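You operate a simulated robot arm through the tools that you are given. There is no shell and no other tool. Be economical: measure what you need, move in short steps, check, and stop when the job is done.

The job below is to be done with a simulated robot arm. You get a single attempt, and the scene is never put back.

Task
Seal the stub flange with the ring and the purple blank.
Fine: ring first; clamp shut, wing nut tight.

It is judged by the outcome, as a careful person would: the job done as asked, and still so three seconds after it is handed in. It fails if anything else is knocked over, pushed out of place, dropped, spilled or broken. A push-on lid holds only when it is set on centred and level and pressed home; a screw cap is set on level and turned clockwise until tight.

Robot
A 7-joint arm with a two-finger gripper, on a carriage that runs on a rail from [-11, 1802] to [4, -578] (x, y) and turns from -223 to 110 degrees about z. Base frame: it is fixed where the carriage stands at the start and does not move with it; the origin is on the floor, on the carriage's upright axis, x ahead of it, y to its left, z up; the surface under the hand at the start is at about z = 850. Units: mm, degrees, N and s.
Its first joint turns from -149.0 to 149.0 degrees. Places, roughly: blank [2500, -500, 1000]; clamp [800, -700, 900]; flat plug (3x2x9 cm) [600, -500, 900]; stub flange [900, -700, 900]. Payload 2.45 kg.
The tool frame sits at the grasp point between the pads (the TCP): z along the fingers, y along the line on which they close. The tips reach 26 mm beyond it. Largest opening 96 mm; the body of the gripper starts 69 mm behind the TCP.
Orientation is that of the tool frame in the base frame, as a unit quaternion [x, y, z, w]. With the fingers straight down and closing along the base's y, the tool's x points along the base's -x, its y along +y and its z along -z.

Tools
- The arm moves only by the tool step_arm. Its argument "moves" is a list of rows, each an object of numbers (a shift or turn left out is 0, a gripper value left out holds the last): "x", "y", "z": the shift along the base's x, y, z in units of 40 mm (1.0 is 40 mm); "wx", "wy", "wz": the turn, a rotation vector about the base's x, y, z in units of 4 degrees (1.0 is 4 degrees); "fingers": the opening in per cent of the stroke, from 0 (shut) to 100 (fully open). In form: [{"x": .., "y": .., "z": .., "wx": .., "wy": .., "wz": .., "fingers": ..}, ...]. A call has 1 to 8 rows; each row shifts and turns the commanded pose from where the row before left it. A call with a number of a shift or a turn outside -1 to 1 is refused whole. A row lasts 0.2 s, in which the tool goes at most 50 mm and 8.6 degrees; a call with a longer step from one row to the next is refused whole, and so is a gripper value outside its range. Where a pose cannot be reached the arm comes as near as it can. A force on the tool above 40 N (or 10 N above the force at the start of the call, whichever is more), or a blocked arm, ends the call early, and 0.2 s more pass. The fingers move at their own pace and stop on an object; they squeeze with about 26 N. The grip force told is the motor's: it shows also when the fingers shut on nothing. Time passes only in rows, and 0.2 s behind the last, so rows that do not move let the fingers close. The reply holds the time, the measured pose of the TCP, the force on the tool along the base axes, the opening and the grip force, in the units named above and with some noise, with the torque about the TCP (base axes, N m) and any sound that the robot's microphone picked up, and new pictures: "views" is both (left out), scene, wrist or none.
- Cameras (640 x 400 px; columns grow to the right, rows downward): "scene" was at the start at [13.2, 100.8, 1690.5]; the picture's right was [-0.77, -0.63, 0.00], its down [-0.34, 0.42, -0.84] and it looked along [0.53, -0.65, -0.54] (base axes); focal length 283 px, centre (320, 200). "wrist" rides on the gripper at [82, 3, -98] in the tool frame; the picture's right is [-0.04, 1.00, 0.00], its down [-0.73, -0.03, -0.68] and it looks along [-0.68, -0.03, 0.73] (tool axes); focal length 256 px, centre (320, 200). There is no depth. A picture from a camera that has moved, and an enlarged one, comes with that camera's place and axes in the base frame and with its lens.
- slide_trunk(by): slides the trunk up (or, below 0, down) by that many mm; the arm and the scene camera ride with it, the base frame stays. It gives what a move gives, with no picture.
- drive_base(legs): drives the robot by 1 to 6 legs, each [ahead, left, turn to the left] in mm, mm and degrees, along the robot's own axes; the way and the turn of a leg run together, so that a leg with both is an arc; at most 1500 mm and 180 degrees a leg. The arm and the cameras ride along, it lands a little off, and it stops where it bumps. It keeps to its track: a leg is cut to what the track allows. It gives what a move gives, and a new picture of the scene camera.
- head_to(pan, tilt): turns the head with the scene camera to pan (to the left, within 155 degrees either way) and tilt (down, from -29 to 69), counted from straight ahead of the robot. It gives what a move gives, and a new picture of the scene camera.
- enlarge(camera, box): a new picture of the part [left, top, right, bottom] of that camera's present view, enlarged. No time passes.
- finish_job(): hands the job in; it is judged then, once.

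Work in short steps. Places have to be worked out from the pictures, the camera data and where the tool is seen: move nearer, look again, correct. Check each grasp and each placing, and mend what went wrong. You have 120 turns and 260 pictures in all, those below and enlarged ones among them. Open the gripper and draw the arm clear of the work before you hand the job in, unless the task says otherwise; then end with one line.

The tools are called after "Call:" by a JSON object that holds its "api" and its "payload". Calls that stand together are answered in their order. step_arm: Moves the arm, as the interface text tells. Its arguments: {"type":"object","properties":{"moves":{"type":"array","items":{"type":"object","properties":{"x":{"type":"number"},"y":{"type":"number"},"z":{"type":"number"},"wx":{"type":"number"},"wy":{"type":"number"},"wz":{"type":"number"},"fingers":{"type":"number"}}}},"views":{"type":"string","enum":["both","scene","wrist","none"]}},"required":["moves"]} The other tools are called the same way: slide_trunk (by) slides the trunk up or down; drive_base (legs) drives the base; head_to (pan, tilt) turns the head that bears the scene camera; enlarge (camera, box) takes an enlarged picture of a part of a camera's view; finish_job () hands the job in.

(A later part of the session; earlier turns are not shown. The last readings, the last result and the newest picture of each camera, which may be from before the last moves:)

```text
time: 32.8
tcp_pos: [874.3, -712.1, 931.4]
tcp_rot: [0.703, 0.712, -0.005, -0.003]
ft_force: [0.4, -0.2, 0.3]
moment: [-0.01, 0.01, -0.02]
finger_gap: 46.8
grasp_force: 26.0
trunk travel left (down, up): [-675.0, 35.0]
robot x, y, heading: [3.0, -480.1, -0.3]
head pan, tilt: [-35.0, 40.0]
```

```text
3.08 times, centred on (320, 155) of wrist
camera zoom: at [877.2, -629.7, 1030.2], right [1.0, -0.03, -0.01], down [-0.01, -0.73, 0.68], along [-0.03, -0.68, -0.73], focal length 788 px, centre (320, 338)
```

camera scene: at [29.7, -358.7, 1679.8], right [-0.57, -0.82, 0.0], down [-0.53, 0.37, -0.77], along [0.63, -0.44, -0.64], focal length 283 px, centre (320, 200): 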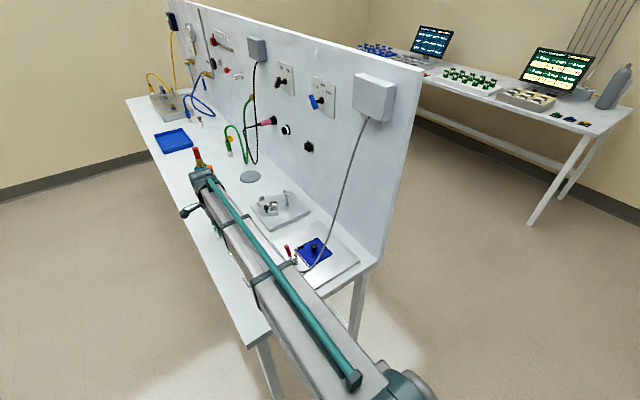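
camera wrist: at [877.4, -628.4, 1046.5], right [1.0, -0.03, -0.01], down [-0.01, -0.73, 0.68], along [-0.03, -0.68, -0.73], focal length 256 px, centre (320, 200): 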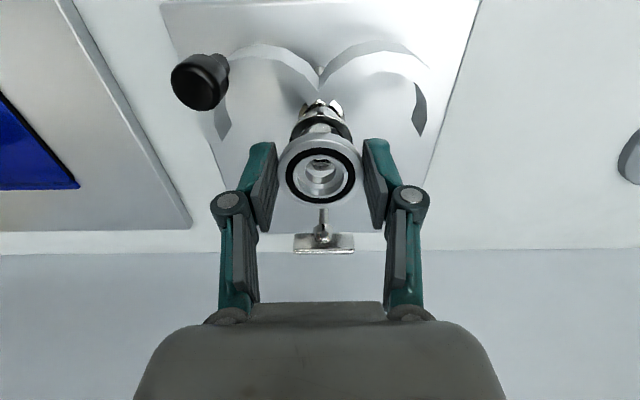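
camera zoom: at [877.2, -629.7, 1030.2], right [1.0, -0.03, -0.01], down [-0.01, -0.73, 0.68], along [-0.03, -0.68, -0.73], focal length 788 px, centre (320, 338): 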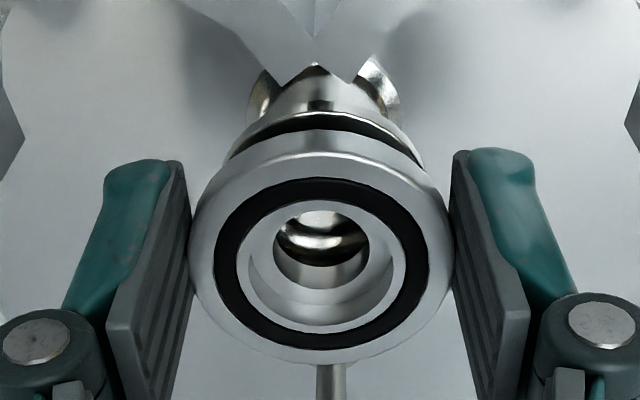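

Relative to the ring, the flange is about 2 mm further -y and 0.8 mm +x. I'll correct that and lower until contact.

Call:
{"api": "step_arm", "payload": {"moves": [{"x": 0.02, "y": -0.05}, {"z": -0.1}, {"z": -0.08}, {"z": -0.05}, {"z": -0.05}], "views": "none"}}

Call:
{"api": "enlarge", "payload": {"camera": "wrist", "box": [250, 90, 390, 220]}}

```text
time: 34.0
tcp_pos: [874.6, -714.0, 921.0]
tcp_rot: [0.703, 0.712, -0.004, -0.003]
ft_force: [3.7, -1.2, 16.8]
moment: [-0.24, -0.06, 0.04]
finger_gap: 46.2
grasp_force: 25.8
trunk travel left (down, up): [-675.0, 35.0]
robot x, y, heading: [2.0, -480.8, 0.3]
head pan, tilt: [-35.0, 40.0]
```

```text
3.08 times, centred on (320, 155) of wrist
camera zoom: at [877.2, -630.7, 1020.1], right [1.0, -0.03, -0.01], down [-0.01, -0.73, 0.68], along [-0.03, -0.68, -0.73], focal length 788 px, centre (320, 338)
```

zoom: 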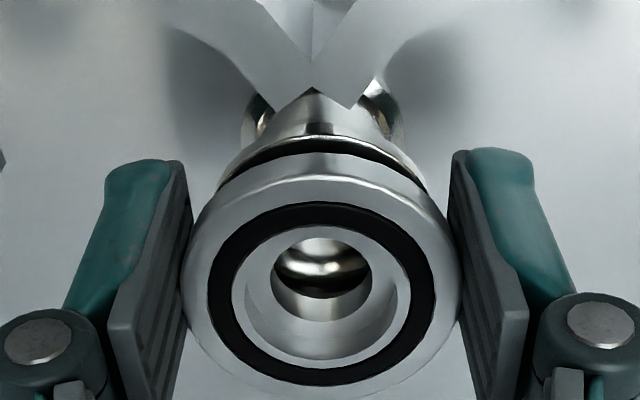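

Contact came a little early. The moment says the spigot's -y side touches the flange lip, so the ring is slightly too far -y. I'll ease up, shift +1.5 mm in y and try again.

Call:
{"api": "step_arm", "payload": {"moves": [{"z": 0.06}, {"x": 0.01, "y": 0.04}, {"z": -0.05}, {"z": -0.05}, {"z": -0.04}], "views": "none"}}

```text
time: 35.2
tcp_pos: [874.6, -710.1, 919.1]
tcp_rot: [0.702, 0.712, -0.004, -0.004]
ft_force: [0.5, 2.4, 10.6]
moment: [-0.07, -0.01, 0.01]
finger_gap: 46.1
grasp_force: 25.5
trunk travel left (down, up): [-675.0, 35.0]
robot x, y, heading: [2.2, -477.3, -0.3]
head pan, tilt: [-35.0, 40.0]
```

Call:
{"api": "enlarge", "payload": {"camera": "wrist", "box": [250, 90, 390, 220]}}

```text
3.08 times, centred on (320, 155) of wrist
camera zoom: at [877.8, -628.3, 1017.4], right [1.0, -0.03, -0.01], down [-0.01, -0.73, 0.68], along [-0.03, -0.68, -0.73], focal length 788 px, centre (320, 338)
```

zoom: 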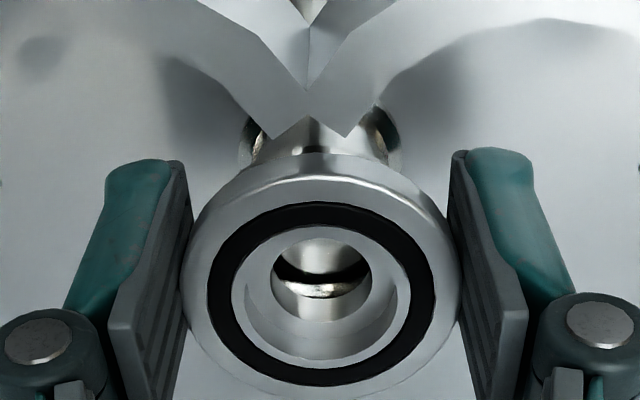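

The gap is gone and the ring looks down on the flange. I'll press a little more to see if it still moves.

Call:
{"api": "step_arm", "payload": {"moves": [{"z": -0.04}, {"z": -0.04}, {}], "views": "none"}}

```text
time: 36.0
tcp_pos: [874.2, -710.9, 915.3]
tcp_rot: [0.703, 0.711, -0.005, -0.003]
ft_force: [3.4, 3.1, 15.8]
moment: [0.16, -0.03, 0.0]
finger_gap: 46.5
grasp_force: 25.5
trunk travel left (down, up): [-675.0, 35.0]
robot x, y, heading: [3.6, -483.1, -0.1]
head pan, tilt: [-35.0, 40.0]
```

Call:
{"api": "enlarge", "payload": {"camera": "wrist", "box": [250, 90, 390, 220]}}

```text
3.08 times, centred on (320, 155) of wrist
camera zoom: at [877.7, -628.5, 1014.1], right [1.0, -0.03, -0.01], down [-0.01, -0.73, 0.68], along [-0.03, -0.68, -0.73], focal length 788 px, centre (320, 338)
```

zoom: 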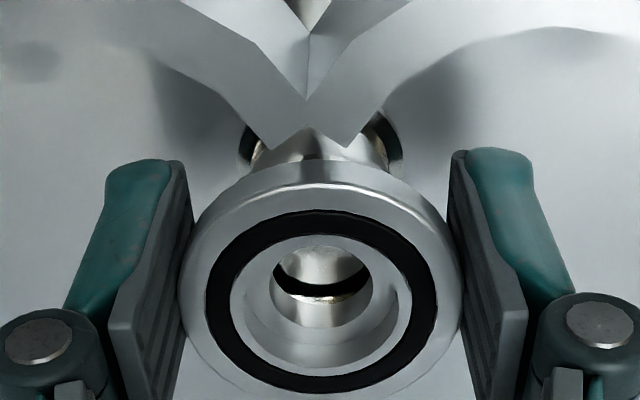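

Probably seated. I'll open the fingers just enough and rise to inspect.

Call:
{"api": "step_arm", "payload": {"moves": [{"z": 0.05, "fingers": 55}, {"fingers": 63}, {"fingers": 63}, {"z": 0.5}, {"z": 0.7}], "views": "wrist"}}

Call:
{"api": "enlarge", "payload": {"camera": "wrist", "box": [240, 60, 400, 200]}}

```text
time: 37.2
tcp_pos: [875.4, -712.4, 965.2]
tcp_rot: [0.703, 0.711, -0.006, -0.005]
ft_force: [-0.6, -0.4, 0.4]
moment: [0.02, 0.04, -0.03]
finger_gap: 60.5
grasp_force: 0.1
trunk travel left (down, up): [-675.0, 35.0]
robot x, y, heading: [4.2, -476.7, -0.2]
head pan, tilt: [-35.0, 40.0]
camera wrist: at [878.9, -630.0, 1063.0], right [1.0, -0.03, -0.01], down [-0.01, -0.73, 0.68], along [-0.03, -0.68, -0.73], focal length 256 px, centre (320, 200)
```

wrist: 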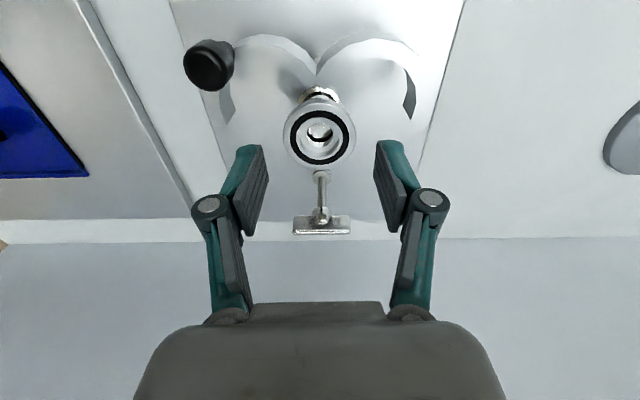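

```text
2.86 times, centred on (320, 130) of wrist
camera zoom: at [878.9, -630.0, 1063.0], right [1.0, -0.03, -0.01], down [-0.01, -0.73, 0.68], along [-0.03, -0.68, -0.73], focal length 731 px, centre (320, 400)
```

zoom: 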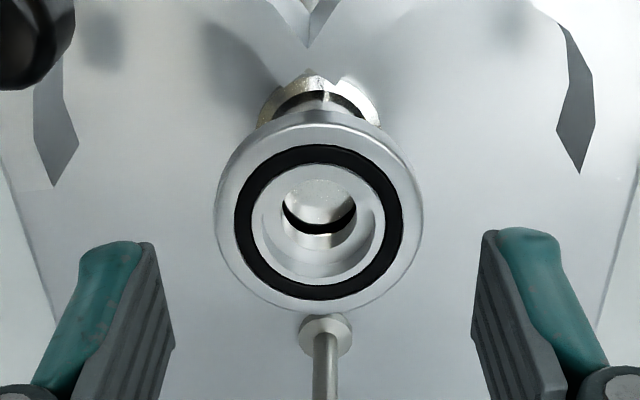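

The ring lies flat and concentric on the flange. Now for the purple blank, whose axis I estimate at [742,-484] with its top at about z 938; I'll hover above it.

Call:
{"api": "step_arm", "payload": {"moves": [{"z": 1}, {"x": -0.55, "y": 0.95}, {"x": -0.55, "y": 0.95}, {"x": -0.55, "y": 0.95}, {"x": -0.55, "y": 0.95}, {"x": -0.55, "y": 0.95}, {"x": -0.55, "y": 0.95}], "views": "wrist"}}

```text
time: 38.8
tcp_pos: [742.5, -482.2, 1003.1]
tcp_rot: [0.703, 0.711, -0.004, -0.004]
ft_force: [-0.1, 0.8, 0.8]
moment: [-0.01, -0.02, 0.04]
finger_gap: 60.4
grasp_force: 0.1
trunk travel left (down, up): [-675.0, 35.0]
robot x, y, heading: [3.6, -478.0, -0.3]
head pan, tilt: [-35.0, 40.0]
camera wrist: at [745.5, -399.7, 1101.8], right [1.0, -0.03, -0.01], down [-0.01, -0.73, 0.68], along [-0.03, -0.68, -0.73], focal length 256 px, centre (320, 200)
```

wrist: 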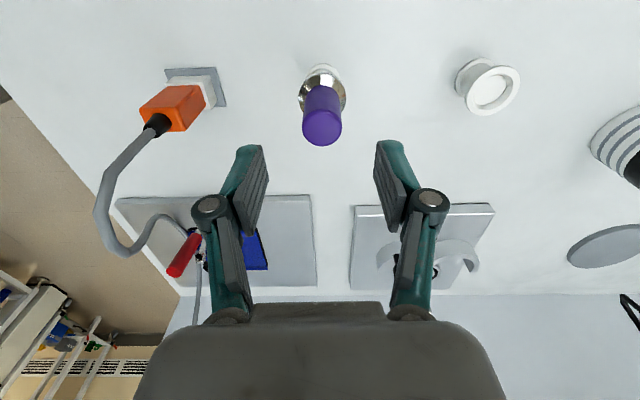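

The knob is well centred in x. I'll lower 28 mm and triangulate its height and y.

Call:
{"api": "step_arm", "payload": {"moves": [{"z": -0.7}], "views": "wrist"}}

Call:
{"api": "enlarge", "payload": {"camera": "wrist", "box": [240, 50, 400, 200]}}

```text
time: 39.2
tcp_pos: [743.6, -481.4, 974.8]
tcp_rot: [0.702, 0.712, -0.005, -0.004]
ft_force: [-0.6, -0.3, -0.6]
moment: [-0.01, 0.02, 0.03]
finger_gap: 60.6
grasp_force: 0.0
trunk travel left (down, up): [-675.0, 35.0]
robot x, y, heading: [5.0, -474.9, -0.1]
head pan, tilt: [-35.0, 40.0]
camera wrist: at [747.0, -398.9, 1074.0], right [1.0, -0.03, -0.01], down [-0.01, -0.73, 0.68], along [-0.03, -0.68, -0.73], focal length 256 px, centre (320, 200)
```

wrist: 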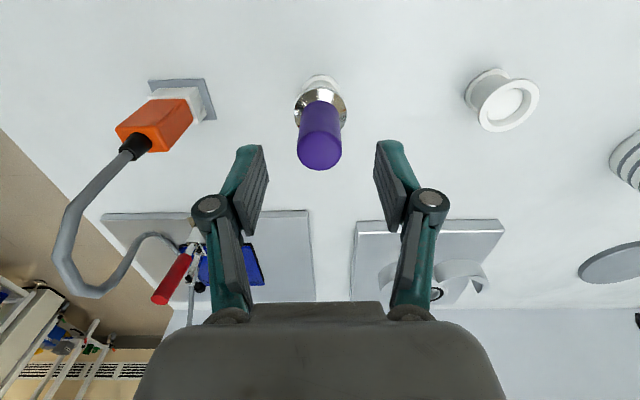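

```text
2.67 times, centred on (320, 125) of wrist
camera zoom: at [747.0, -398.9, 1074.0], right [1.0, -0.03, -0.01], down [-0.01, -0.73, 0.68], along [-0.03, -0.68, -0.73], focal length 683 px, centre (320, 400)
```

zoom: 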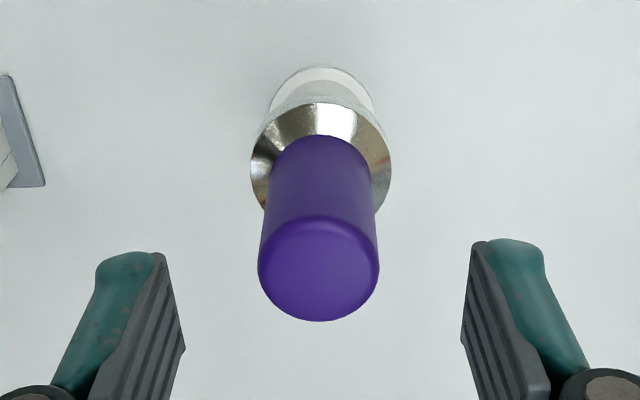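

Knob axis is about [742.5,-482], top z 941, diameter 27 mm, with the disc around z 890. I'll lower to TCP z 930 and close.

Call:
{"api": "step_arm", "payload": {"moves": [{"x": -0.02, "z": -0.5}, {"z": -0.6}, {"fingers": 45}, {"fingers": 25}, {"fingers": 20}, {"fingers": 20}], "views": "wrist"}}

```text
time: 40.6
tcp_pos: [742.4, -482.3, 930.5]
tcp_rot: [0.703, 0.711, -0.005, -0.004]
ft_force: [0.0, 0.6, 0.2]
moment: [-0.05, 0.02, 0.02]
finger_gap: 27.1
grasp_force: 26.1
trunk travel left (down, up): [-675.0, 35.0]
robot x, y, heading: [4.1, -478.7, -0.2]
head pan, tilt: [-35.0, 40.0]
camera wrist: at [745.9, -399.7, 1029.5], right [1.0, -0.03, -0.01], down [-0.01, -0.73, 0.68], along [-0.03, -0.68, -0.73], focal length 256 px, centre (320, 200)
```

wrist: 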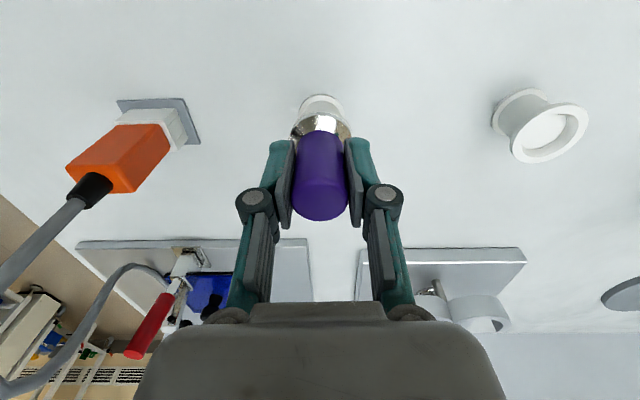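

Gripped at 27 mm with no side force. I'll lift the blank and check it.

Call:
{"api": "step_arm", "payload": {"moves": [{"z": 0.3}, {"z": 0.7}, {"z": 1}, {"z": 0.5}], "views": "wrist"}}

Call:
{"api": "enlarge", "payload": {"camera": "wrist", "box": [240, 50, 400, 240]}}

```text
time: 41.6
tcp_pos: [739.8, -484.5, 1032.8]
tcp_rot: [0.702, 0.712, -0.004, -0.004]
ft_force: [0.5, 0.1, -0.3]
moment: [0.02, 0.03, 0.01]
finger_gap: 27.1
grasp_force: 25.4
trunk travel left (down, up): [-675.0, 35.0]
robot x, y, heading: [6.4, -476.7, -0.1]
head pan, tilt: [-35.0, 40.0]
camera wrist: at [744.0, -401.1, 1131.0], right [1.0, -0.03, -0.01], down [-0.01, -0.73, 0.68], along [-0.03, -0.68, -0.73], focal length 256 px, centre (320, 200)
```

wrist: 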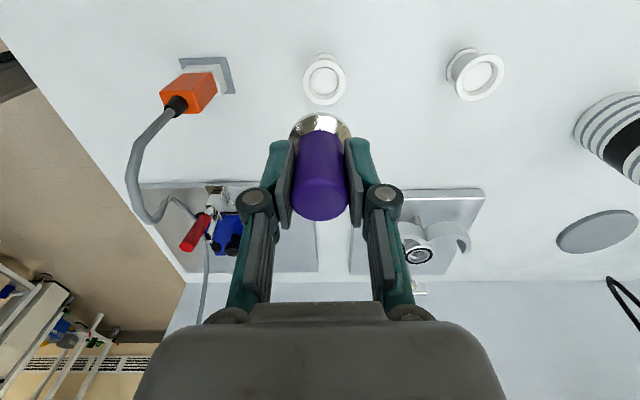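

```text
2.11 times, centred on (320, 145) of wrist
camera zoom: at [744.0, -401.1, 1131.0], right [1.0, -0.03, -0.01], down [-0.01, -0.73, 0.68], along [-0.03, -0.68, -0.73], focal length 539 px, centre (320, 316)
```

zoom: 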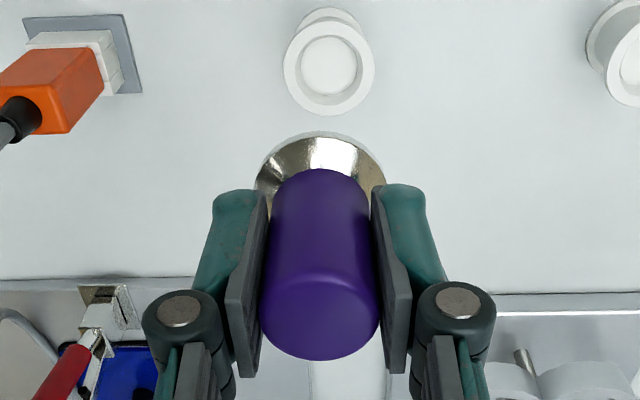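

The blank is held straight. I'll carry it over to the flange at height.

Call:
{"api": "step_arm", "payload": {"moves": [{"x": 0.56, "y": -0.95}, {"x": 0.56, "y": -0.95}, {"x": 0.56, "y": -0.95}, {"x": 0.56, "y": -0.95}, {"x": 0.56, "y": -0.95}, {"x": 0.56, "y": -0.98}, {"z": -0.8}], "views": "wrist"}}

Call:
{"api": "enlarge", "payload": {"camera": "wrist", "box": [240, 50, 400, 240]}}

```text
time: 43.2
tcp_pos: [876.4, -715.0, 1000.6]
tcp_rot: [0.702, 0.713, -0.004, -0.004]
ft_force: [0.6, 0.2, -1.7]
moment: [-0.02, 0.04, -0.01]
finger_gap: 26.6
grasp_force: 26.3
trunk travel left (down, up): [-675.0, 35.0]
robot x, y, heading: [0.9, -480.8, 0.0]
head pan, tilt: [-35.0, 40.0]
camera wrist: at [879.8, -631.4, 1099.8], right [1.0, -0.03, -0.01], down [-0.01, -0.73, 0.68], along [-0.03, -0.68, -0.73], focal length 256 px, centre (320, 200)
```

wrist: 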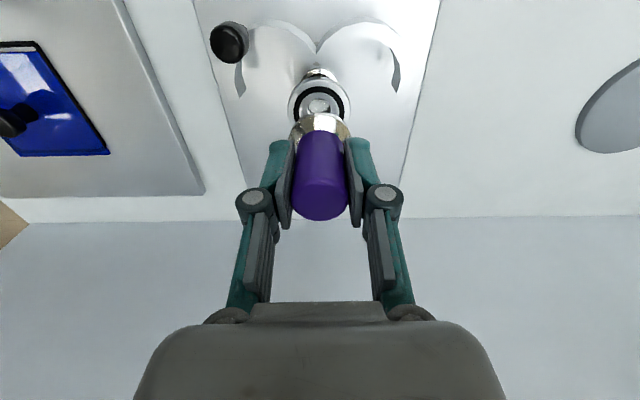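

```text
2.11 times, centred on (320, 145) of wrist
camera zoom: at [879.8, -631.4, 1099.8], right [1.0, -0.03, -0.01], down [-0.01, -0.73, 0.68], along [-0.03, -0.68, -0.73], focal length 539 px, centre (320, 316)
```

zoom: 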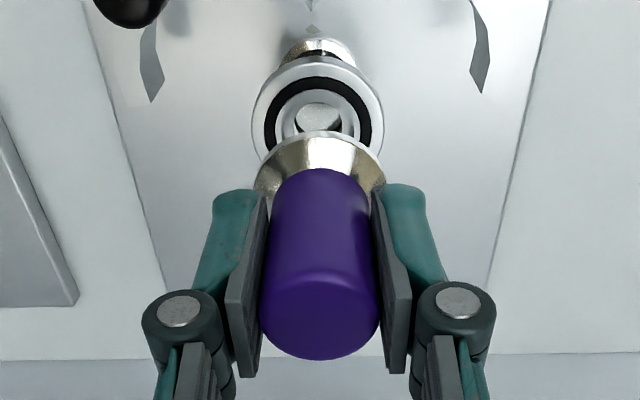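

x needs about -1.5 mm. I'll lower to just above the expected contact and compare disc and ring edges.

Call:
{"api": "step_arm", "payload": {"moves": [{"x": -0.04, "z": -0.4}, {"z": -0.35}], "views": "none"}}

Call:
{"api": "enlarge", "payload": {"camera": "wrist", "box": [260, 70, 380, 220]}}

```text
time: 43.8
tcp_pos: [876.1, -713.7, 969.7]
tcp_rot: [0.703, 0.711, -0.004, -0.004]
ft_force: [0.9, -0.6, -1.9]
moment: [-0.01, 0.02, 0.01]
finger_gap: 26.9
grasp_force: 25.7
trunk travel left (down, up): [-675.0, 35.0]
robot x, y, heading: [5.1, -479.6, -0.3]
head pan, tilt: [-35.0, 40.0]
```

```text
2.67 times, centred on (320, 145) of wrist
camera zoom: at [878.7, -630.2, 1068.3], right [1.0, -0.03, -0.01], down [-0.01, -0.73, 0.68], along [-0.03, -0.68, -0.73], focal length 683 px, centre (320, 347)
```

zoom: 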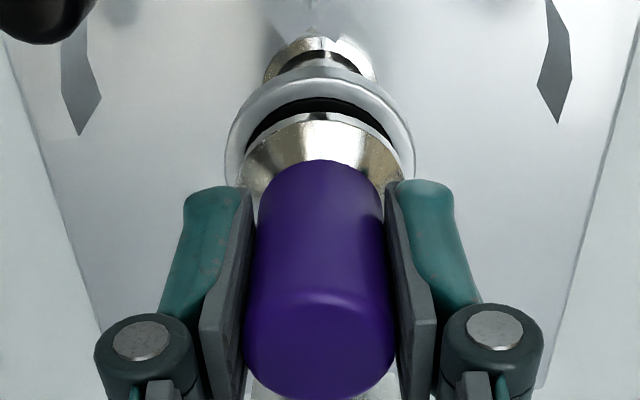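

x is aligned. The ring's centre seems about 3 mm further -y than the blank. I'll shift -2.8 mm, lower 7 mm, and look again.

Call:
{"api": "step_arm", "payload": {"moves": [{"y": -0.07, "z": -0.1}, {"z": -0.07}], "views": "none"}}

Call:
{"api": "enlarge", "payload": {"camera": "wrist", "box": [260, 70, 380, 220]}}

```text
time: 44.4
tcp_pos: [875.0, -716.2, 962.2]
tcp_rot: [0.702, 0.712, -0.006, -0.004]
ft_force: [-0.1, -0.2, -1.3]
moment: [-0.03, 0.01, -0.02]
finger_gap: 26.9
grasp_force: 25.7
trunk travel left (down, up): [-675.0, 35.0]
robot x, y, heading: [5.0, -480.0, 0.0]
head pan, tilt: [-35.0, 40.0]
```

```text
2.67 times, centred on (320, 145) of wrist
camera zoom: at [878.9, -633.7, 1061.7], right [1.0, -0.03, -0.01], down [-0.01, -0.73, 0.68], along [-0.03, -0.68, -0.73], focal length 683 px, centre (320, 347)
```

zoom: 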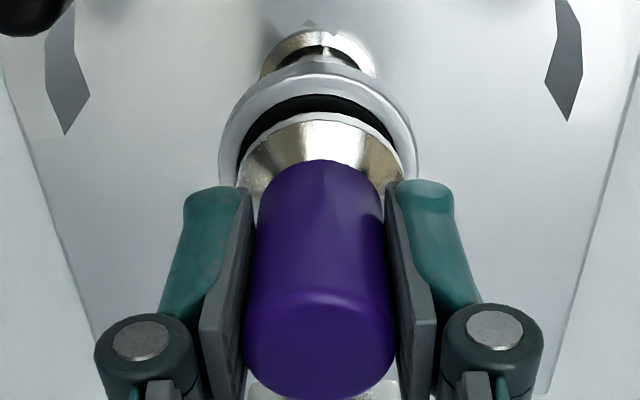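

Now the disc and ring look concentric within a millimetre. I'll lower gently to contact.

Call:
{"api": "step_arm", "payload": {"moves": [{"x": -0.015, "z": -0.07}, {"z": -0.05}, {"z": -0.05}, {"z": -0.05}], "views": "none"}}

Call:
{"api": "enlarge", "payload": {"camera": "wrist", "box": [260, 70, 380, 220]}}

```text
time: 45.4
tcp_pos: [874.1, -717.6, 957.5]
tcp_rot: [0.703, 0.711, -0.004, -0.003]
ft_force: [5.5, -3.5, 22.0]
moment: [-0.1, -0.17, 0.02]
finger_gap: 27.6
grasp_force: 26.3
trunk travel left (down, up): [-675.0, 35.0]
robot x, y, heading: [1.5, -482.1, 0.0]
head pan, tilt: [-35.0, 40.0]
```

```text
2.67 times, centred on (320, 145) of wrist
camera zoom: at [877.6, -633.1, 1055.6], right [1.0, -0.03, -0.01], down [-0.01, -0.73, 0.68], along [-0.02, -0.68, -0.73], focal length 683 px, centre (320, 347)
```

zoom: 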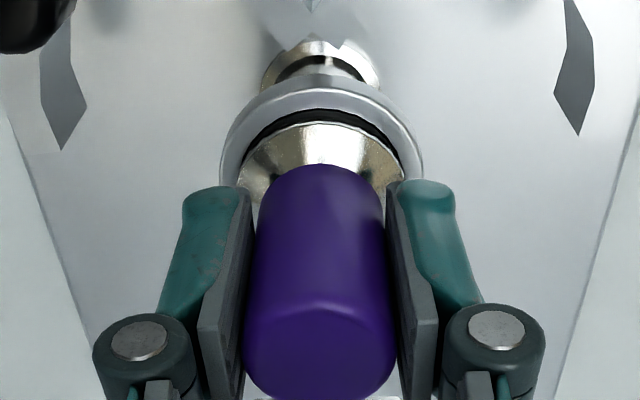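

Contact at z 957.5, but a crescent of O-ring still shows on the +y side, so the blank may be a bit too far -y. I'll ease up, shift +1.5 mm y and press again to compare depth.

Call:
{"api": "step_arm", "payload": {"moves": [{"z": 0.1}, {"y": 0.04}, {"z": -0.07}, {"z": -0.05}, {}], "views": "none"}}

Call:
{"api": "enlarge", "payload": {"camera": "wrist", "box": [260, 70, 380, 220]}}

```text
time: 46.6
tcp_pos: [875.6, -715.5, 953.8]
tcp_rot: [0.702, 0.712, -0.003, -0.003]
ft_force: [9.8, -6.9, 20.7]
moment: [-0.23, -0.29, 0.04]
finger_gap: 27.1
grasp_force: 26.2
trunk travel left (down, up): [-675.0, 35.0]
robot x, y, heading: [4.5, -479.2, -0.2]
head pan, tilt: [-35.0, 40.0]
```

```text
2.67 times, centred on (320, 145) of wrist
camera zoom: at [877.5, -632.4, 1053.7], right [1.0, -0.03, -0.01], down [-0.01, -0.73, 0.68], along [-0.03, -0.68, -0.73], focal length 683 px, centre (320, 347)
```

zoom: 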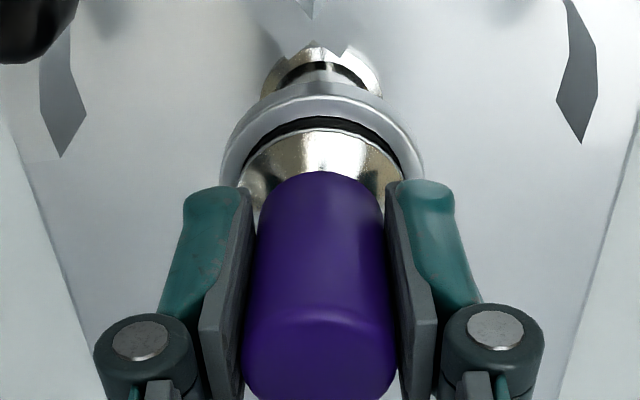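

The lateral force says the ring is guiding the blank toward +x/-y, so the collar has engaged. I'll comply by about a millimetre while keeping light pressure.

Call:
{"api": "step_arm", "payload": {"moves": [{"x": 0.03, "y": -0.02}, {"z": -0.02}, {}], "views": "none"}}

```text
time: 47.4
tcp_pos: [875.1, -714.8, 954.4]
tcp_rot: [0.702, 0.712, -0.003, -0.004]
ft_force: [5.5, -3.8, 20.8]
moment: [-0.1, -0.16, 0.0]
finger_gap: 27.0
grasp_force: 26.5
trunk travel left (down, up): [-675.0, 35.0]
robot x, y, heading: [2.5, -482.8, -0.1]
head pan, tilt: [-35.0, 40.0]
```

Call:
{"api": "step_arm", "payload": {"moves": [{"x": 0.03, "y": -0.02}, {"z": -0.03}, {}], "views": "none"}}

Call:
{"api": "enlarge", "payload": {"camera": "wrist", "box": [260, 70, 380, 220]}}

```text
time: 48.2
tcp_pos: [875.4, -714.2, 953.8]
tcp_rot: [0.703, 0.711, -0.004, -0.005]
ft_force: [-6.3, 3.8, 20.7]
moment: [0.15, 0.23, 0.0]
finger_gap: 27.1
grasp_force: 26.1
trunk travel left (down, up): [-675.0, 35.0]
robot x, y, heading: [3.6, -480.3, -0.1]
head pan, tilt: [-35.0, 40.0]
```

```text
2.67 times, centred on (320, 145) of wrist
camera zoom: at [877.8, -632.2, 1052.0], right [1.0, -0.03, -0.01], down [-0.01, -0.73, 0.68], along [-0.03, -0.68, -0.73], focal length 683 px, centre (320, 347)
```

zoom: 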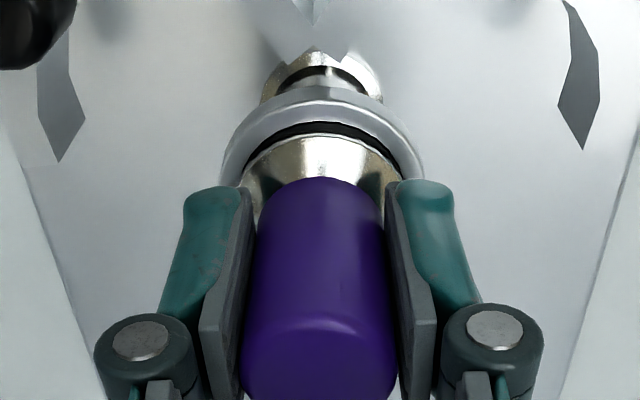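

The side force reversed, so the blank is laterally captured by the ring, and the knob now slips up in the fingers: it has bottomed on the O-ring. I'll re-centre slightly, release and rise.

Call:
{"api": "step_arm", "payload": {"moves": [{"x": -0.015, "y": 0.01}, {"fingers": 35}, {"fingers": 45}, {"fingers": 45}, {"z": 0.8}, {"z": 0.8}], "views": "wrist"}}

Call:
{"api": "enlarge", "payload": {"camera": "wrist", "box": [240, 40, 400, 200]}}

```text
time: 49.6
tcp_pos: [877.2, -713.4, 1016.1]
tcp_rot: [0.703, 0.711, -0.004, -0.004]
ft_force: [-0.1, 0.3, -0.4]
moment: [0.01, -0.05, -0.01]
finger_gap: 43.1
grasp_force: 0.1
trunk travel left (down, up): [-675.0, 35.0]
robot x, y, heading: [2.2, -479.0, -0.1]
head pan, tilt: [-35.0, 40.0]
camera wrist: at [880.3, -631.6, 1114.9], right [1.0, -0.03, -0.01], down [-0.01, -0.73, 0.68], along [-0.03, -0.68, -0.73], focal length 256 px, centre (320, 200)
```

wrist: 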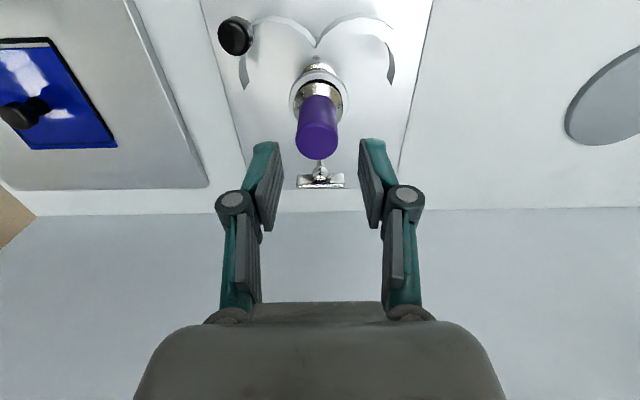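

```text
2.50 times, centred on (320, 120) of wrist
camera zoom: at [880.3, -631.6, 1114.9], right [1.0, -0.03, -0.01], down [-0.01, -0.73, 0.68], along [-0.03, -0.68, -0.73], focal length 640 px, centre (320, 400)
```

zoom: 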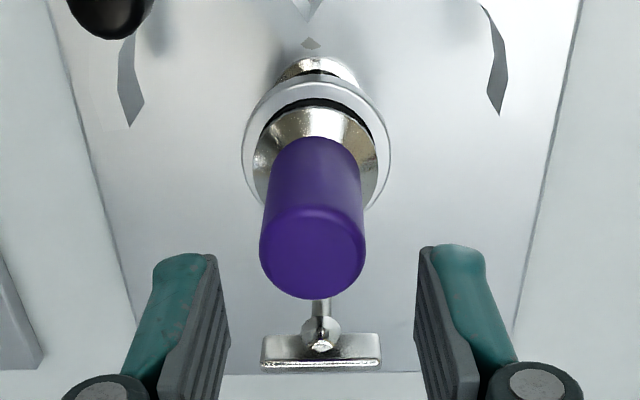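

The blank sits centred and upright on the ring. Triangulation puts the clamp halves at z≈892–921 and the black knob's top at [828,-661,945]. I'll turn the hand back to close along y and go above that knob.

Call:
{"api": "step_arm", "payload": {"moves": [{"z": 0.4, "wz": 1}, {"wz": 1, "x": -0.3, "y": 0.3}, {"wz": 1, "x": -0.3, "y": 0.3}, {"wz": 1, "x": -0.3, "y": 0.3}, {"wz": 1, "x": -0.3, "y": 0.3}, {"wz": 1}, {"wz": 1}, {"wz": 1}], "views": "none"}}

Call:
{"api": "step_arm", "payload": {"moves": [{"wz": 1}, {"wz": 1}, {"wz": 1}, {"wz": 1}, {"wz": 1}, {"wz": 1}, {"wz": 1}, {"wz": 1}], "views": "none"}}

Call:
{"api": "step_arm", "payload": {"moves": [{"wz": 1}, {"wz": 1}, {"wz": 1}, {"wz": 1}, {"wz": 1}, {"wz": 1}, {"wz": 0.3}], "views": "wrist"}}

Call:
{"api": "enlarge", "payload": {"camera": "wrist", "box": [180, 80, 420, 260]}}

```text
time: 51.4
tcp_pos: [828.1, -668.7, 1032.0]
tcp_rot: [0.479, 0.878, -0.006, -0.002]
ft_force: [0.0, -0.7, -0.4]
moment: [0.0, 0.0, 0.05]
finger_gap: 42.8
grasp_force: 0.0
trunk travel left (down, up): [-675.0, 35.0]
robot x, y, heading: [3.9, -477.4, -0.0]
head pan, tilt: [-35.0, 40.0]
```

```text
time: 53.2
tcp_pos: [828.8, -668.3, 1031.2]
tcp_rot: [0.219, 0.976, -0.006, 0.0]
ft_force: [0.2, 0.1, -0.2]
moment: [0.0, 0.03, -0.02]
finger_gap: 43.6
grasp_force: 0.0
trunk travel left (down, up): [-675.0, 35.0]
robot x, y, heading: [5.3, -481.1, 0.0]
head pan, tilt: [-35.0, 40.0]
```

```text
time: 54.8
tcp_pos: [829.2, -668.1, 1032.2]
tcp_rot: [0.001, 1.0, -0.006, 0.001]
ft_force: [0.7, -0.1, 0.4]
moment: [-0.03, -0.03, -0.01]
finger_gap: 43.1
grasp_force: 0.0
trunk travel left (down, up): [-675.0, 35.0]
robot x, y, heading: [3.1, -477.2, 0.0]
head pan, tilt: [-35.0, 40.0]
camera wrist: at [746.7, -662.3, 1130.1], right [0.04, 1.0, -0.01], down [0.73, -0.02, 0.68], along [0.68, -0.04, -0.73], focal length 256 px, centre (320, 200)
```

wrist: 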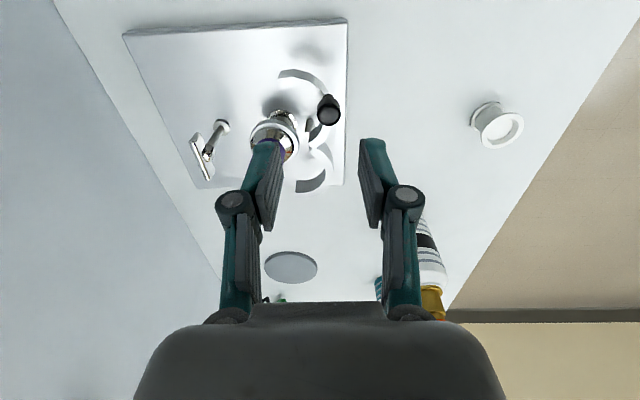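

```text
2.22 times, centred on (300, 170) of wrist
camera zoom: at [746.7, -662.3, 1130.1], right [0.04, 1.0, -0.01], down [0.73, -0.02, 0.68], along [0.68, -0.04, -0.73], focal length 569 px, centre (364, 267)
```

zoom: 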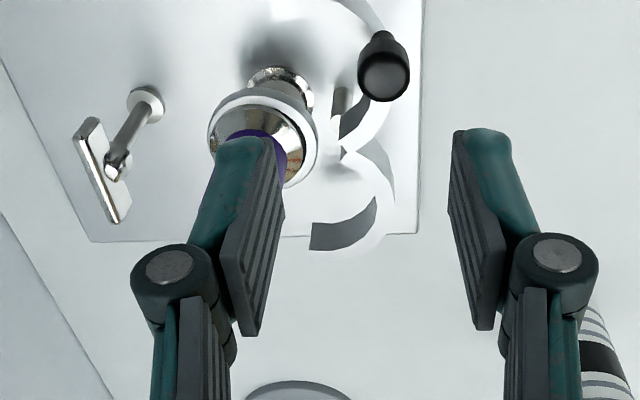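

The knob top is at about [830,-662,945]. I'll centre over it, descend to z 952 and grip it lightly.

Call:
{"api": "step_arm", "payload": {"moves": [{"x": 0.03, "y": 0.15, "z": -0.7}, {"z": -0.7}, {"z": -0.6}], "views": "wrist"}}

Call:
{"api": "enlarge", "payload": {"camera": "wrist", "box": [220, 100, 420, 250]}}

```text
time: 55.6
tcp_pos: [829.7, -662.1, 950.4]
tcp_rot: [0.001, 1.0, -0.006, 0.001]
ft_force: [-0.5, 0.5, -0.7]
moment: [-0.01, 0.03, -0.01]
finger_gap: 43.3
grasp_force: 0.0
trunk travel left (down, up): [-675.0, 35.0]
robot x, y, heading: [2.5, -478.9, -0.1]
head pan, tilt: [-35.0, 40.0]
camera wrist: at [747.6, -656.8, 1050.2], right [0.04, 1.0, -0.01], down [0.73, -0.02, 0.68], along [0.68, -0.04, -0.73], focal length 256 px, centre (320, 200)
```

wrist: 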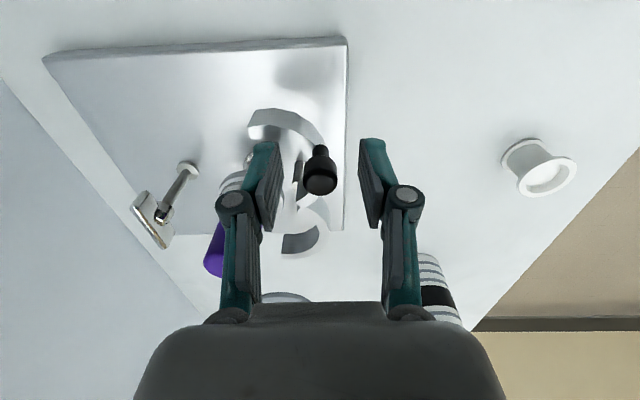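

```text
2.67 times, centred on (320, 175) of wrist
camera zoom: at [747.6, -656.8, 1050.2], right [0.04, 1.0, -0.01], down [0.73, -0.02, 0.68], along [0.68, -0.04, -0.73], focal length 683 px, centre (320, 267)
```

zoom: 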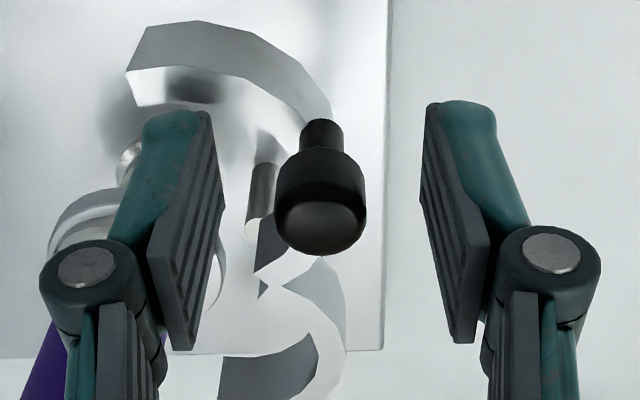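

Call:
{"api": "step_arm", "payload": {"moves": [{"x": 0.05, "fingers": 30}, {"fingers": 15}, {"fingers": 12}, {"fingers": 12}], "views": "wrist"}}

```text
time: 56.6
tcp_pos: [831.7, -661.7, 951.4]
tcp_rot: [0.0, 1.0, -0.006, -0.001]
ft_force: [0.3, 0.6, -2.4]
moment: [0.0, -0.16, -0.06]
finger_gap: 16.5
grasp_force: 42.8
trunk travel left (down, up): [-675.0, 35.0]
robot x, y, heading: [1.5, -483.3, 0.0]
head pan, tilt: [-35.0, 40.0]
camera wrist: at [749.6, -656.8, 1050.4], right [0.04, 1.0, -0.01], down [0.73, -0.02, 0.68], along [0.68, -0.04, -0.73], focal length 256 px, centre (320, 200)
```

wrist: 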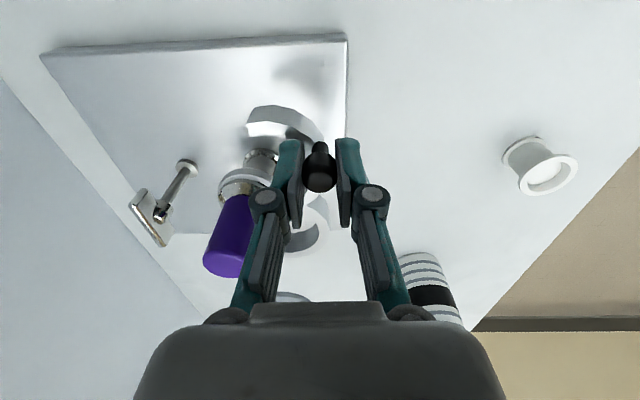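

The knob is gripped. I'll swing it along an arc about the hinge (about [877,-674]) in small steps, starting with 20°, and watch the forces.

Call:
{"api": "step_arm", "payload": {"moves": [{"x": -0.018, "y": -0.1}, {"x": -0.018, "y": -0.1}, {"y": -0.1}, {"y": -0.1}, {}], "views": "wrist"}}

Call:
{"api": "enlarge", "payload": {"camera": "wrist", "box": [200, 80, 420, 280]}}

```text
time: 57.8
tcp_pos: [828.9, -678.0, 952.9]
tcp_rot: [0.001, 1.0, -0.006, 0.0]
ft_force: [-9.6, 4.3, -3.4]
moment: [0.02, 0.63, 0.09]
finger_gap: 17.0
grasp_force: 42.4
trunk travel left (down, up): [-675.0, 35.0]
robot x, y, heading: [2.6, -477.7, -0.1]
head pan, tilt: [-35.0, 40.0]
camera wrist: at [747.0, -672.4, 1050.6], right [0.04, 1.0, -0.01], down [0.73, -0.02, 0.68], along [0.68, -0.04, -0.73], focal length 256 px, centre (320, 200)
```

wrist: 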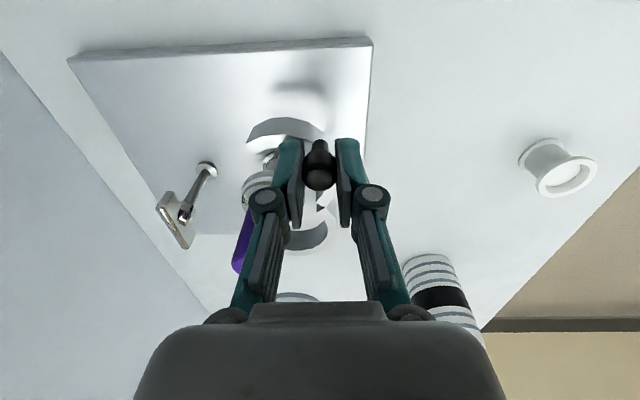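

```text
2.00 times, centred on (310, 180) of wrist
camera zoom: at [747.0, -672.4, 1050.6], right [0.04, 1.0, -0.01], down [0.73, -0.02, 0.68], along [0.68, -0.04, -0.73], focal length 512 px, centre (340, 240)
```

zoom: 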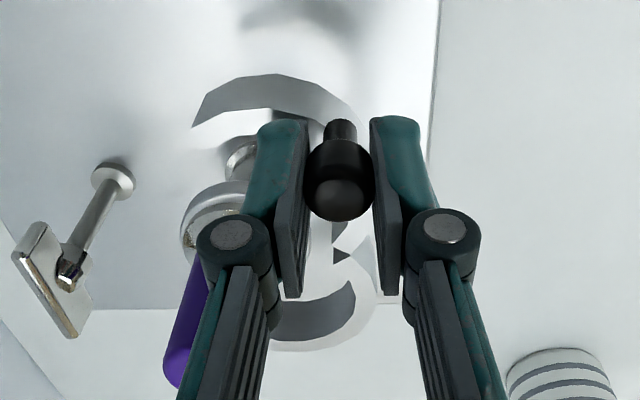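

It swings freely; a -x pull says the radius is slightly larger. Continuing along a corrected arc.

Call:
{"api": "step_arm", "payload": {"moves": [{"x": -0.02, "y": -0.1}, {"x": 0.01, "y": -0.1}, {"x": 0.03, "y": -0.1}, {"x": 0.03, "y": -0.09}, {}], "views": "none"}}

```text
time: 59.0
tcp_pos: [833.8, -693.8, 951.2]
tcp_rot: [0.002, 1.0, -0.007, 0.001]
ft_force: [0.4, 3.1, -0.5]
moment: [0.08, 0.25, 0.11]
finger_gap: 16.4
grasp_force: 42.6
trunk travel left (down, up): [-675.0, 35.0]
robot x, y, heading: [2.8, -476.1, -0.2]
head pan, tilt: [-35.0, 40.0]
```

Call:
{"api": "step_arm", "payload": {"moves": [{"x": 0.045, "y": -0.09}, {"x": 0.045, "y": -0.085}, {"x": 0.06, "y": -0.08}, {"x": 0.06, "y": -0.08}, {}], "views": "wrist"}}

Call:
{"api": "enlarge", "payload": {"camera": "wrist", "box": [200, 80, 420, 280]}}

```text
time: 60.2
tcp_pos: [840.6, -707.6, 951.8]
tcp_rot: [0.0, 1.0, -0.006, 0.0]
ft_force: [-6.3, -0.3, -2.7]
moment: [-0.04, 0.71, 0.1]
finger_gap: 16.7
grasp_force: 42.3
trunk travel left (down, up): [-675.0, 35.0]
robot x, y, heading: [-0.3, -480.0, -0.2]
head pan, tilt: [-35.0, 40.0]
camera wrist: at [758.8, -702.1, 1050.8], right [0.04, 1.0, -0.01], down [0.73, -0.02, 0.68], along [0.68, -0.04, -0.73], focal length 256 px, centre (320, 200)
```

wrist: 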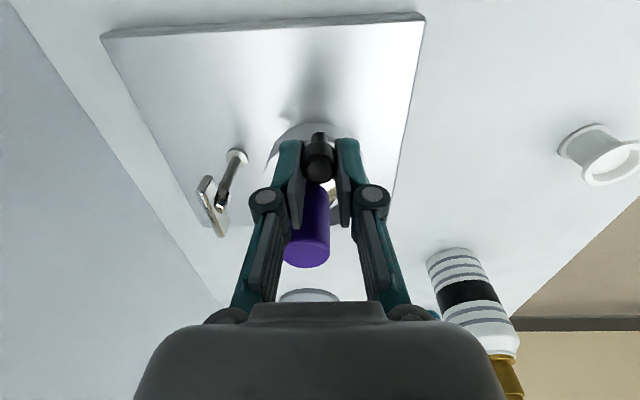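

```text
2.00 times, centred on (310, 180) of wrist
camera zoom: at [758.8, -702.1, 1050.8], right [0.04, 1.0, -0.01], down [0.73, -0.02, 0.68], along [0.68, -0.04, -0.73], focal length 512 px, centre (340, 240)
```

zoom: 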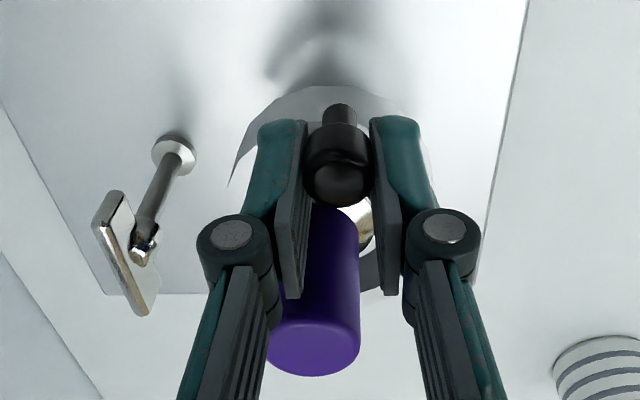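

The near half now wraps around the stack. A few more small steps until it resists.

Call:
{"api": "step_arm", "payload": {"moves": [{"x": 0.03, "y": -0.07}, {"x": 0.04, "y": -0.06}, {}], "views": "none"}}

```text
time: 61.0
tcp_pos: [844.4, -711.1, 952.6]
tcp_rot: [0.001, 1.0, -0.006, 0.001]
ft_force: [-5.5, 3.1, -4.5]
moment: [0.02, -0.35, 0.17]
finger_gap: 16.7
grasp_force: 42.2
trunk travel left (down, up): [-675.0, 35.0]
robot x, y, heading: [5.5, -480.5, -0.2]
head pan, tilt: [-35.0, 40.0]
```

Call:
{"api": "step_arm", "payload": {"moves": [{"x": 0.04, "y": -0.06}, {"x": 0.04, "y": -0.06}, {}], "views": "wrist"}}

Call:
{"api": "enlarge", "payload": {"camera": "wrist", "box": [200, 80, 420, 280]}}

```text
time: 61.8
tcp_pos: [846.9, -716.0, 952.1]
tcp_rot: [0.0, 1.0, -0.006, 0.001]
ft_force: [1.6, 9.1, 1.0]
moment: [0.09, 0.03, 0.2]
finger_gap: 16.5
grasp_force: 42.4
trunk travel left (down, up): [-675.0, 35.0]
robot x, y, heading: [6.8, -480.6, 0.1]
head pan, tilt: [-35.0, 40.0]
camera wrist: at [765.3, -709.6, 1050.8], right [0.04, 1.0, -0.01], down [0.73, -0.02, 0.68], along [0.68, -0.04, -0.73], focal length 256 px, centre (320, 200)
```

wrist: 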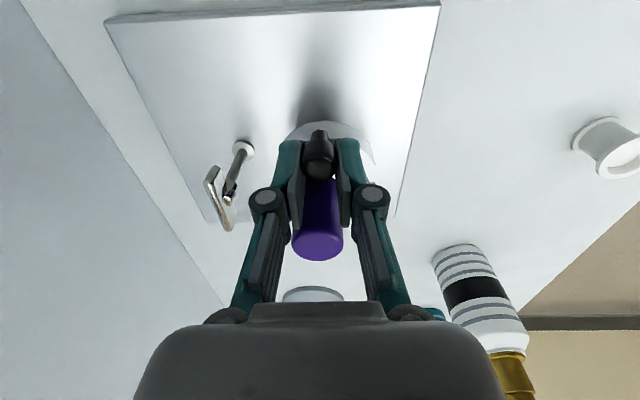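

```text
2.00 times, centred on (310, 180) of wrist
camera zoom: at [765.3, -709.6, 1050.8], right [0.04, 1.0, -0.01], down [0.73, -0.02, 0.68], along [0.68, -0.04, -0.73], focal length 512 px, centre (340, 240)
```

zoom: 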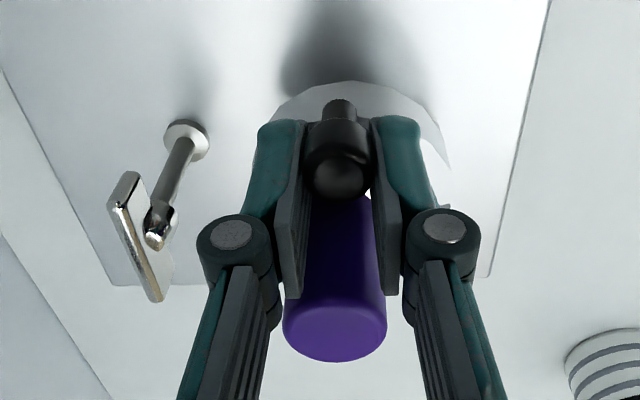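

Call:
{"api": "step_arm", "payload": {"moves": [{"x": 0.04, "y": -0.04}, {"x": 0.03, "y": -0.03}, {}], "views": "none"}}

```text
time: 62.6
tcp_pos: [849.3, -717.2, 952.3]
tcp_rot: [0.001, 1.0, -0.006, 0.001]
ft_force: [-1.1, 14.6, 1.9]
moment: [0.19, -0.79, -0.13]
finger_gap: 16.6
grasp_force: 42.3
trunk travel left (down, up): [-675.0, 35.0]
robot x, y, heading: [5.7, -479.5, 0.2]
head pan, tilt: [-35.0, 40.0]
```

Resistance is building (14.6 N), so the half is probably against the stack. I'll release the knob, rise and look.

Call:
{"api": "step_arm", "payload": {"moves": [{"fingers": 28}, {"fingers": 30}, {"z": 0.8}, {"z": 1}, {"x": -0.5, "z": 0.8}, {"x": -0.5}], "views": "wrist"}}

Call:
{"api": "enlarge", "payload": {"camera": "wrist", "box": [220, 60, 400, 220]}}

```text
time: 64.0
tcp_pos: [809.9, -718.8, 1055.6]
tcp_rot: [0.001, 1.0, -0.007, 0.0]
ft_force: [0.4, 1.0, 0.0]
moment: [0.0, 0.0, -0.01]
finger_gap: 28.6
grasp_force: 0.1
trunk travel left (down, up): [-675.0, 35.0]
robot x, y, heading: [5.1, -477.8, -0.1]
head pan, tilt: [-35.0, 40.0]
camera wrist: at [727.8, -713.7, 1154.7], right [0.04, 1.0, -0.01], down [0.73, -0.02, 0.68], along [0.68, -0.04, -0.73], focal length 256 px, centre (320, 200)
```

wrist: 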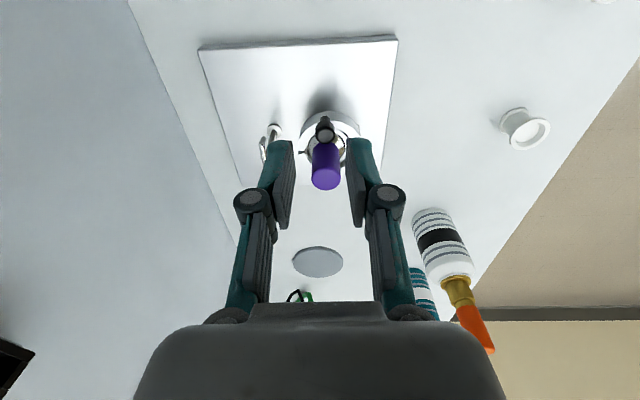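

```text
2.50 times, centred on (310, 140) of wrist
camera zoom: at [727.8, -713.7, 1154.7], right [0.04, 1.0, -0.01], down [0.73, -0.02, 0.68], along [0.68, -0.04, -0.73], focal length 640 px, centre (345, 350)
```

zoom: 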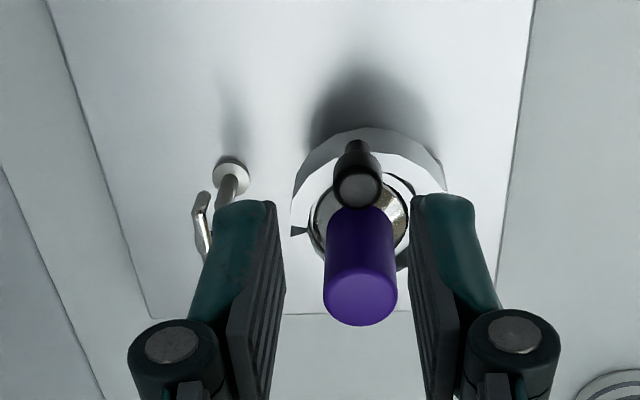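

Possibly both halves moved together. I'll open the fingers wide for an unobstructed view.

Call:
{"api": "step_arm", "payload": {"moves": [{"fingers": 100, "y": 0.4}, {"y": 0.2}, {}], "views": "both"}}

Call:
{"api": "enlarge", "payload": {"camera": "wrist", "box": [220, 60, 380, 220]}}

Call:
{"api": "enlarge", "payload": {"camera": "scene", "box": [220, 160, 320, 240]}}

```text
time: 64.8
tcp_pos: [810.6, -694.4, 1056.8]
tcp_rot: [0.001, 1.0, -0.006, 0.001]
ft_force: [1.0, -0.5, 0.3]
moment: [-0.01, 0.05, -0.01]
finger_gap: 95.9
grasp_force: 0.0
trunk travel left (down, up): [-675.0, 35.0]
robot x, y, heading: [3.4, -480.4, -0.0]
head pan, tilt: [-35.0, 40.0]
camera scene: at [29.5, -358.8, 1679.7], right [-0.57, -0.82, 0.0], down [-0.53, 0.37, -0.77], along [0.63, -0.44, -0.64], focal length 283 px, centre (320, 200)
camera wrist: at [728.2, -689.2, 1153.9], right [0.04, 1.0, -0.01], down [0.73, -0.02, 0.68], along [0.68, -0.04, -0.73], focal length 256 px, centre (320, 200)
```

scene: 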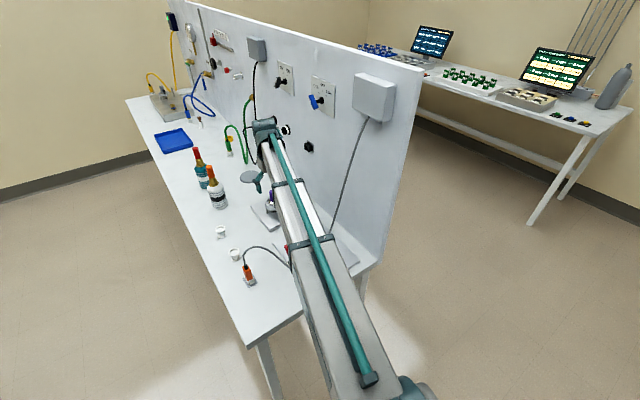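
wrist: 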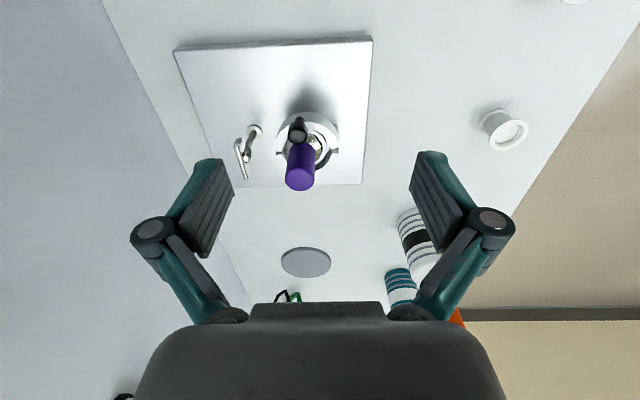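

```text
2.50 times, centred on (300, 140) of wrist
camera zoom: at [728.2, -689.2, 1153.9], right [0.04, 1.0, -0.01], down [0.73, -0.02, 0.68], along [0.68, -0.04, -0.73], focal length 640 px, centre (370, 350)
```

zoom: 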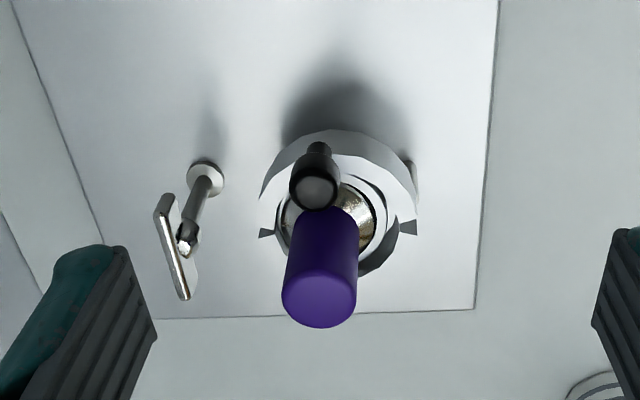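

```text
5.00 times, centred on (270, 200) of scene
camera zoom: at [29.5, -358.8, 1679.7], right [-0.57, -0.82, 0.0], down [-0.53, 0.37, -0.77], along [0.63, -0.44, -0.64], focal length 1413 px, centre (570, 200)
```

zoom: 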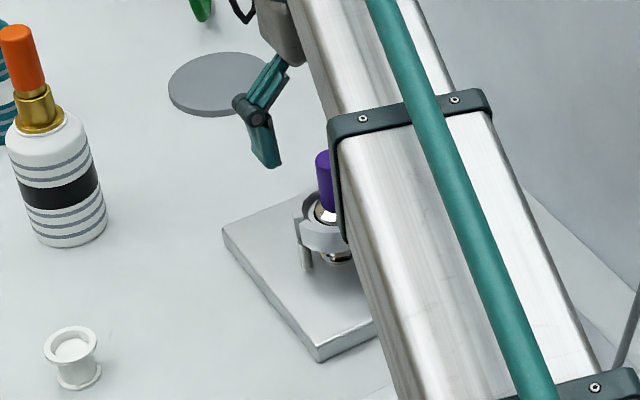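

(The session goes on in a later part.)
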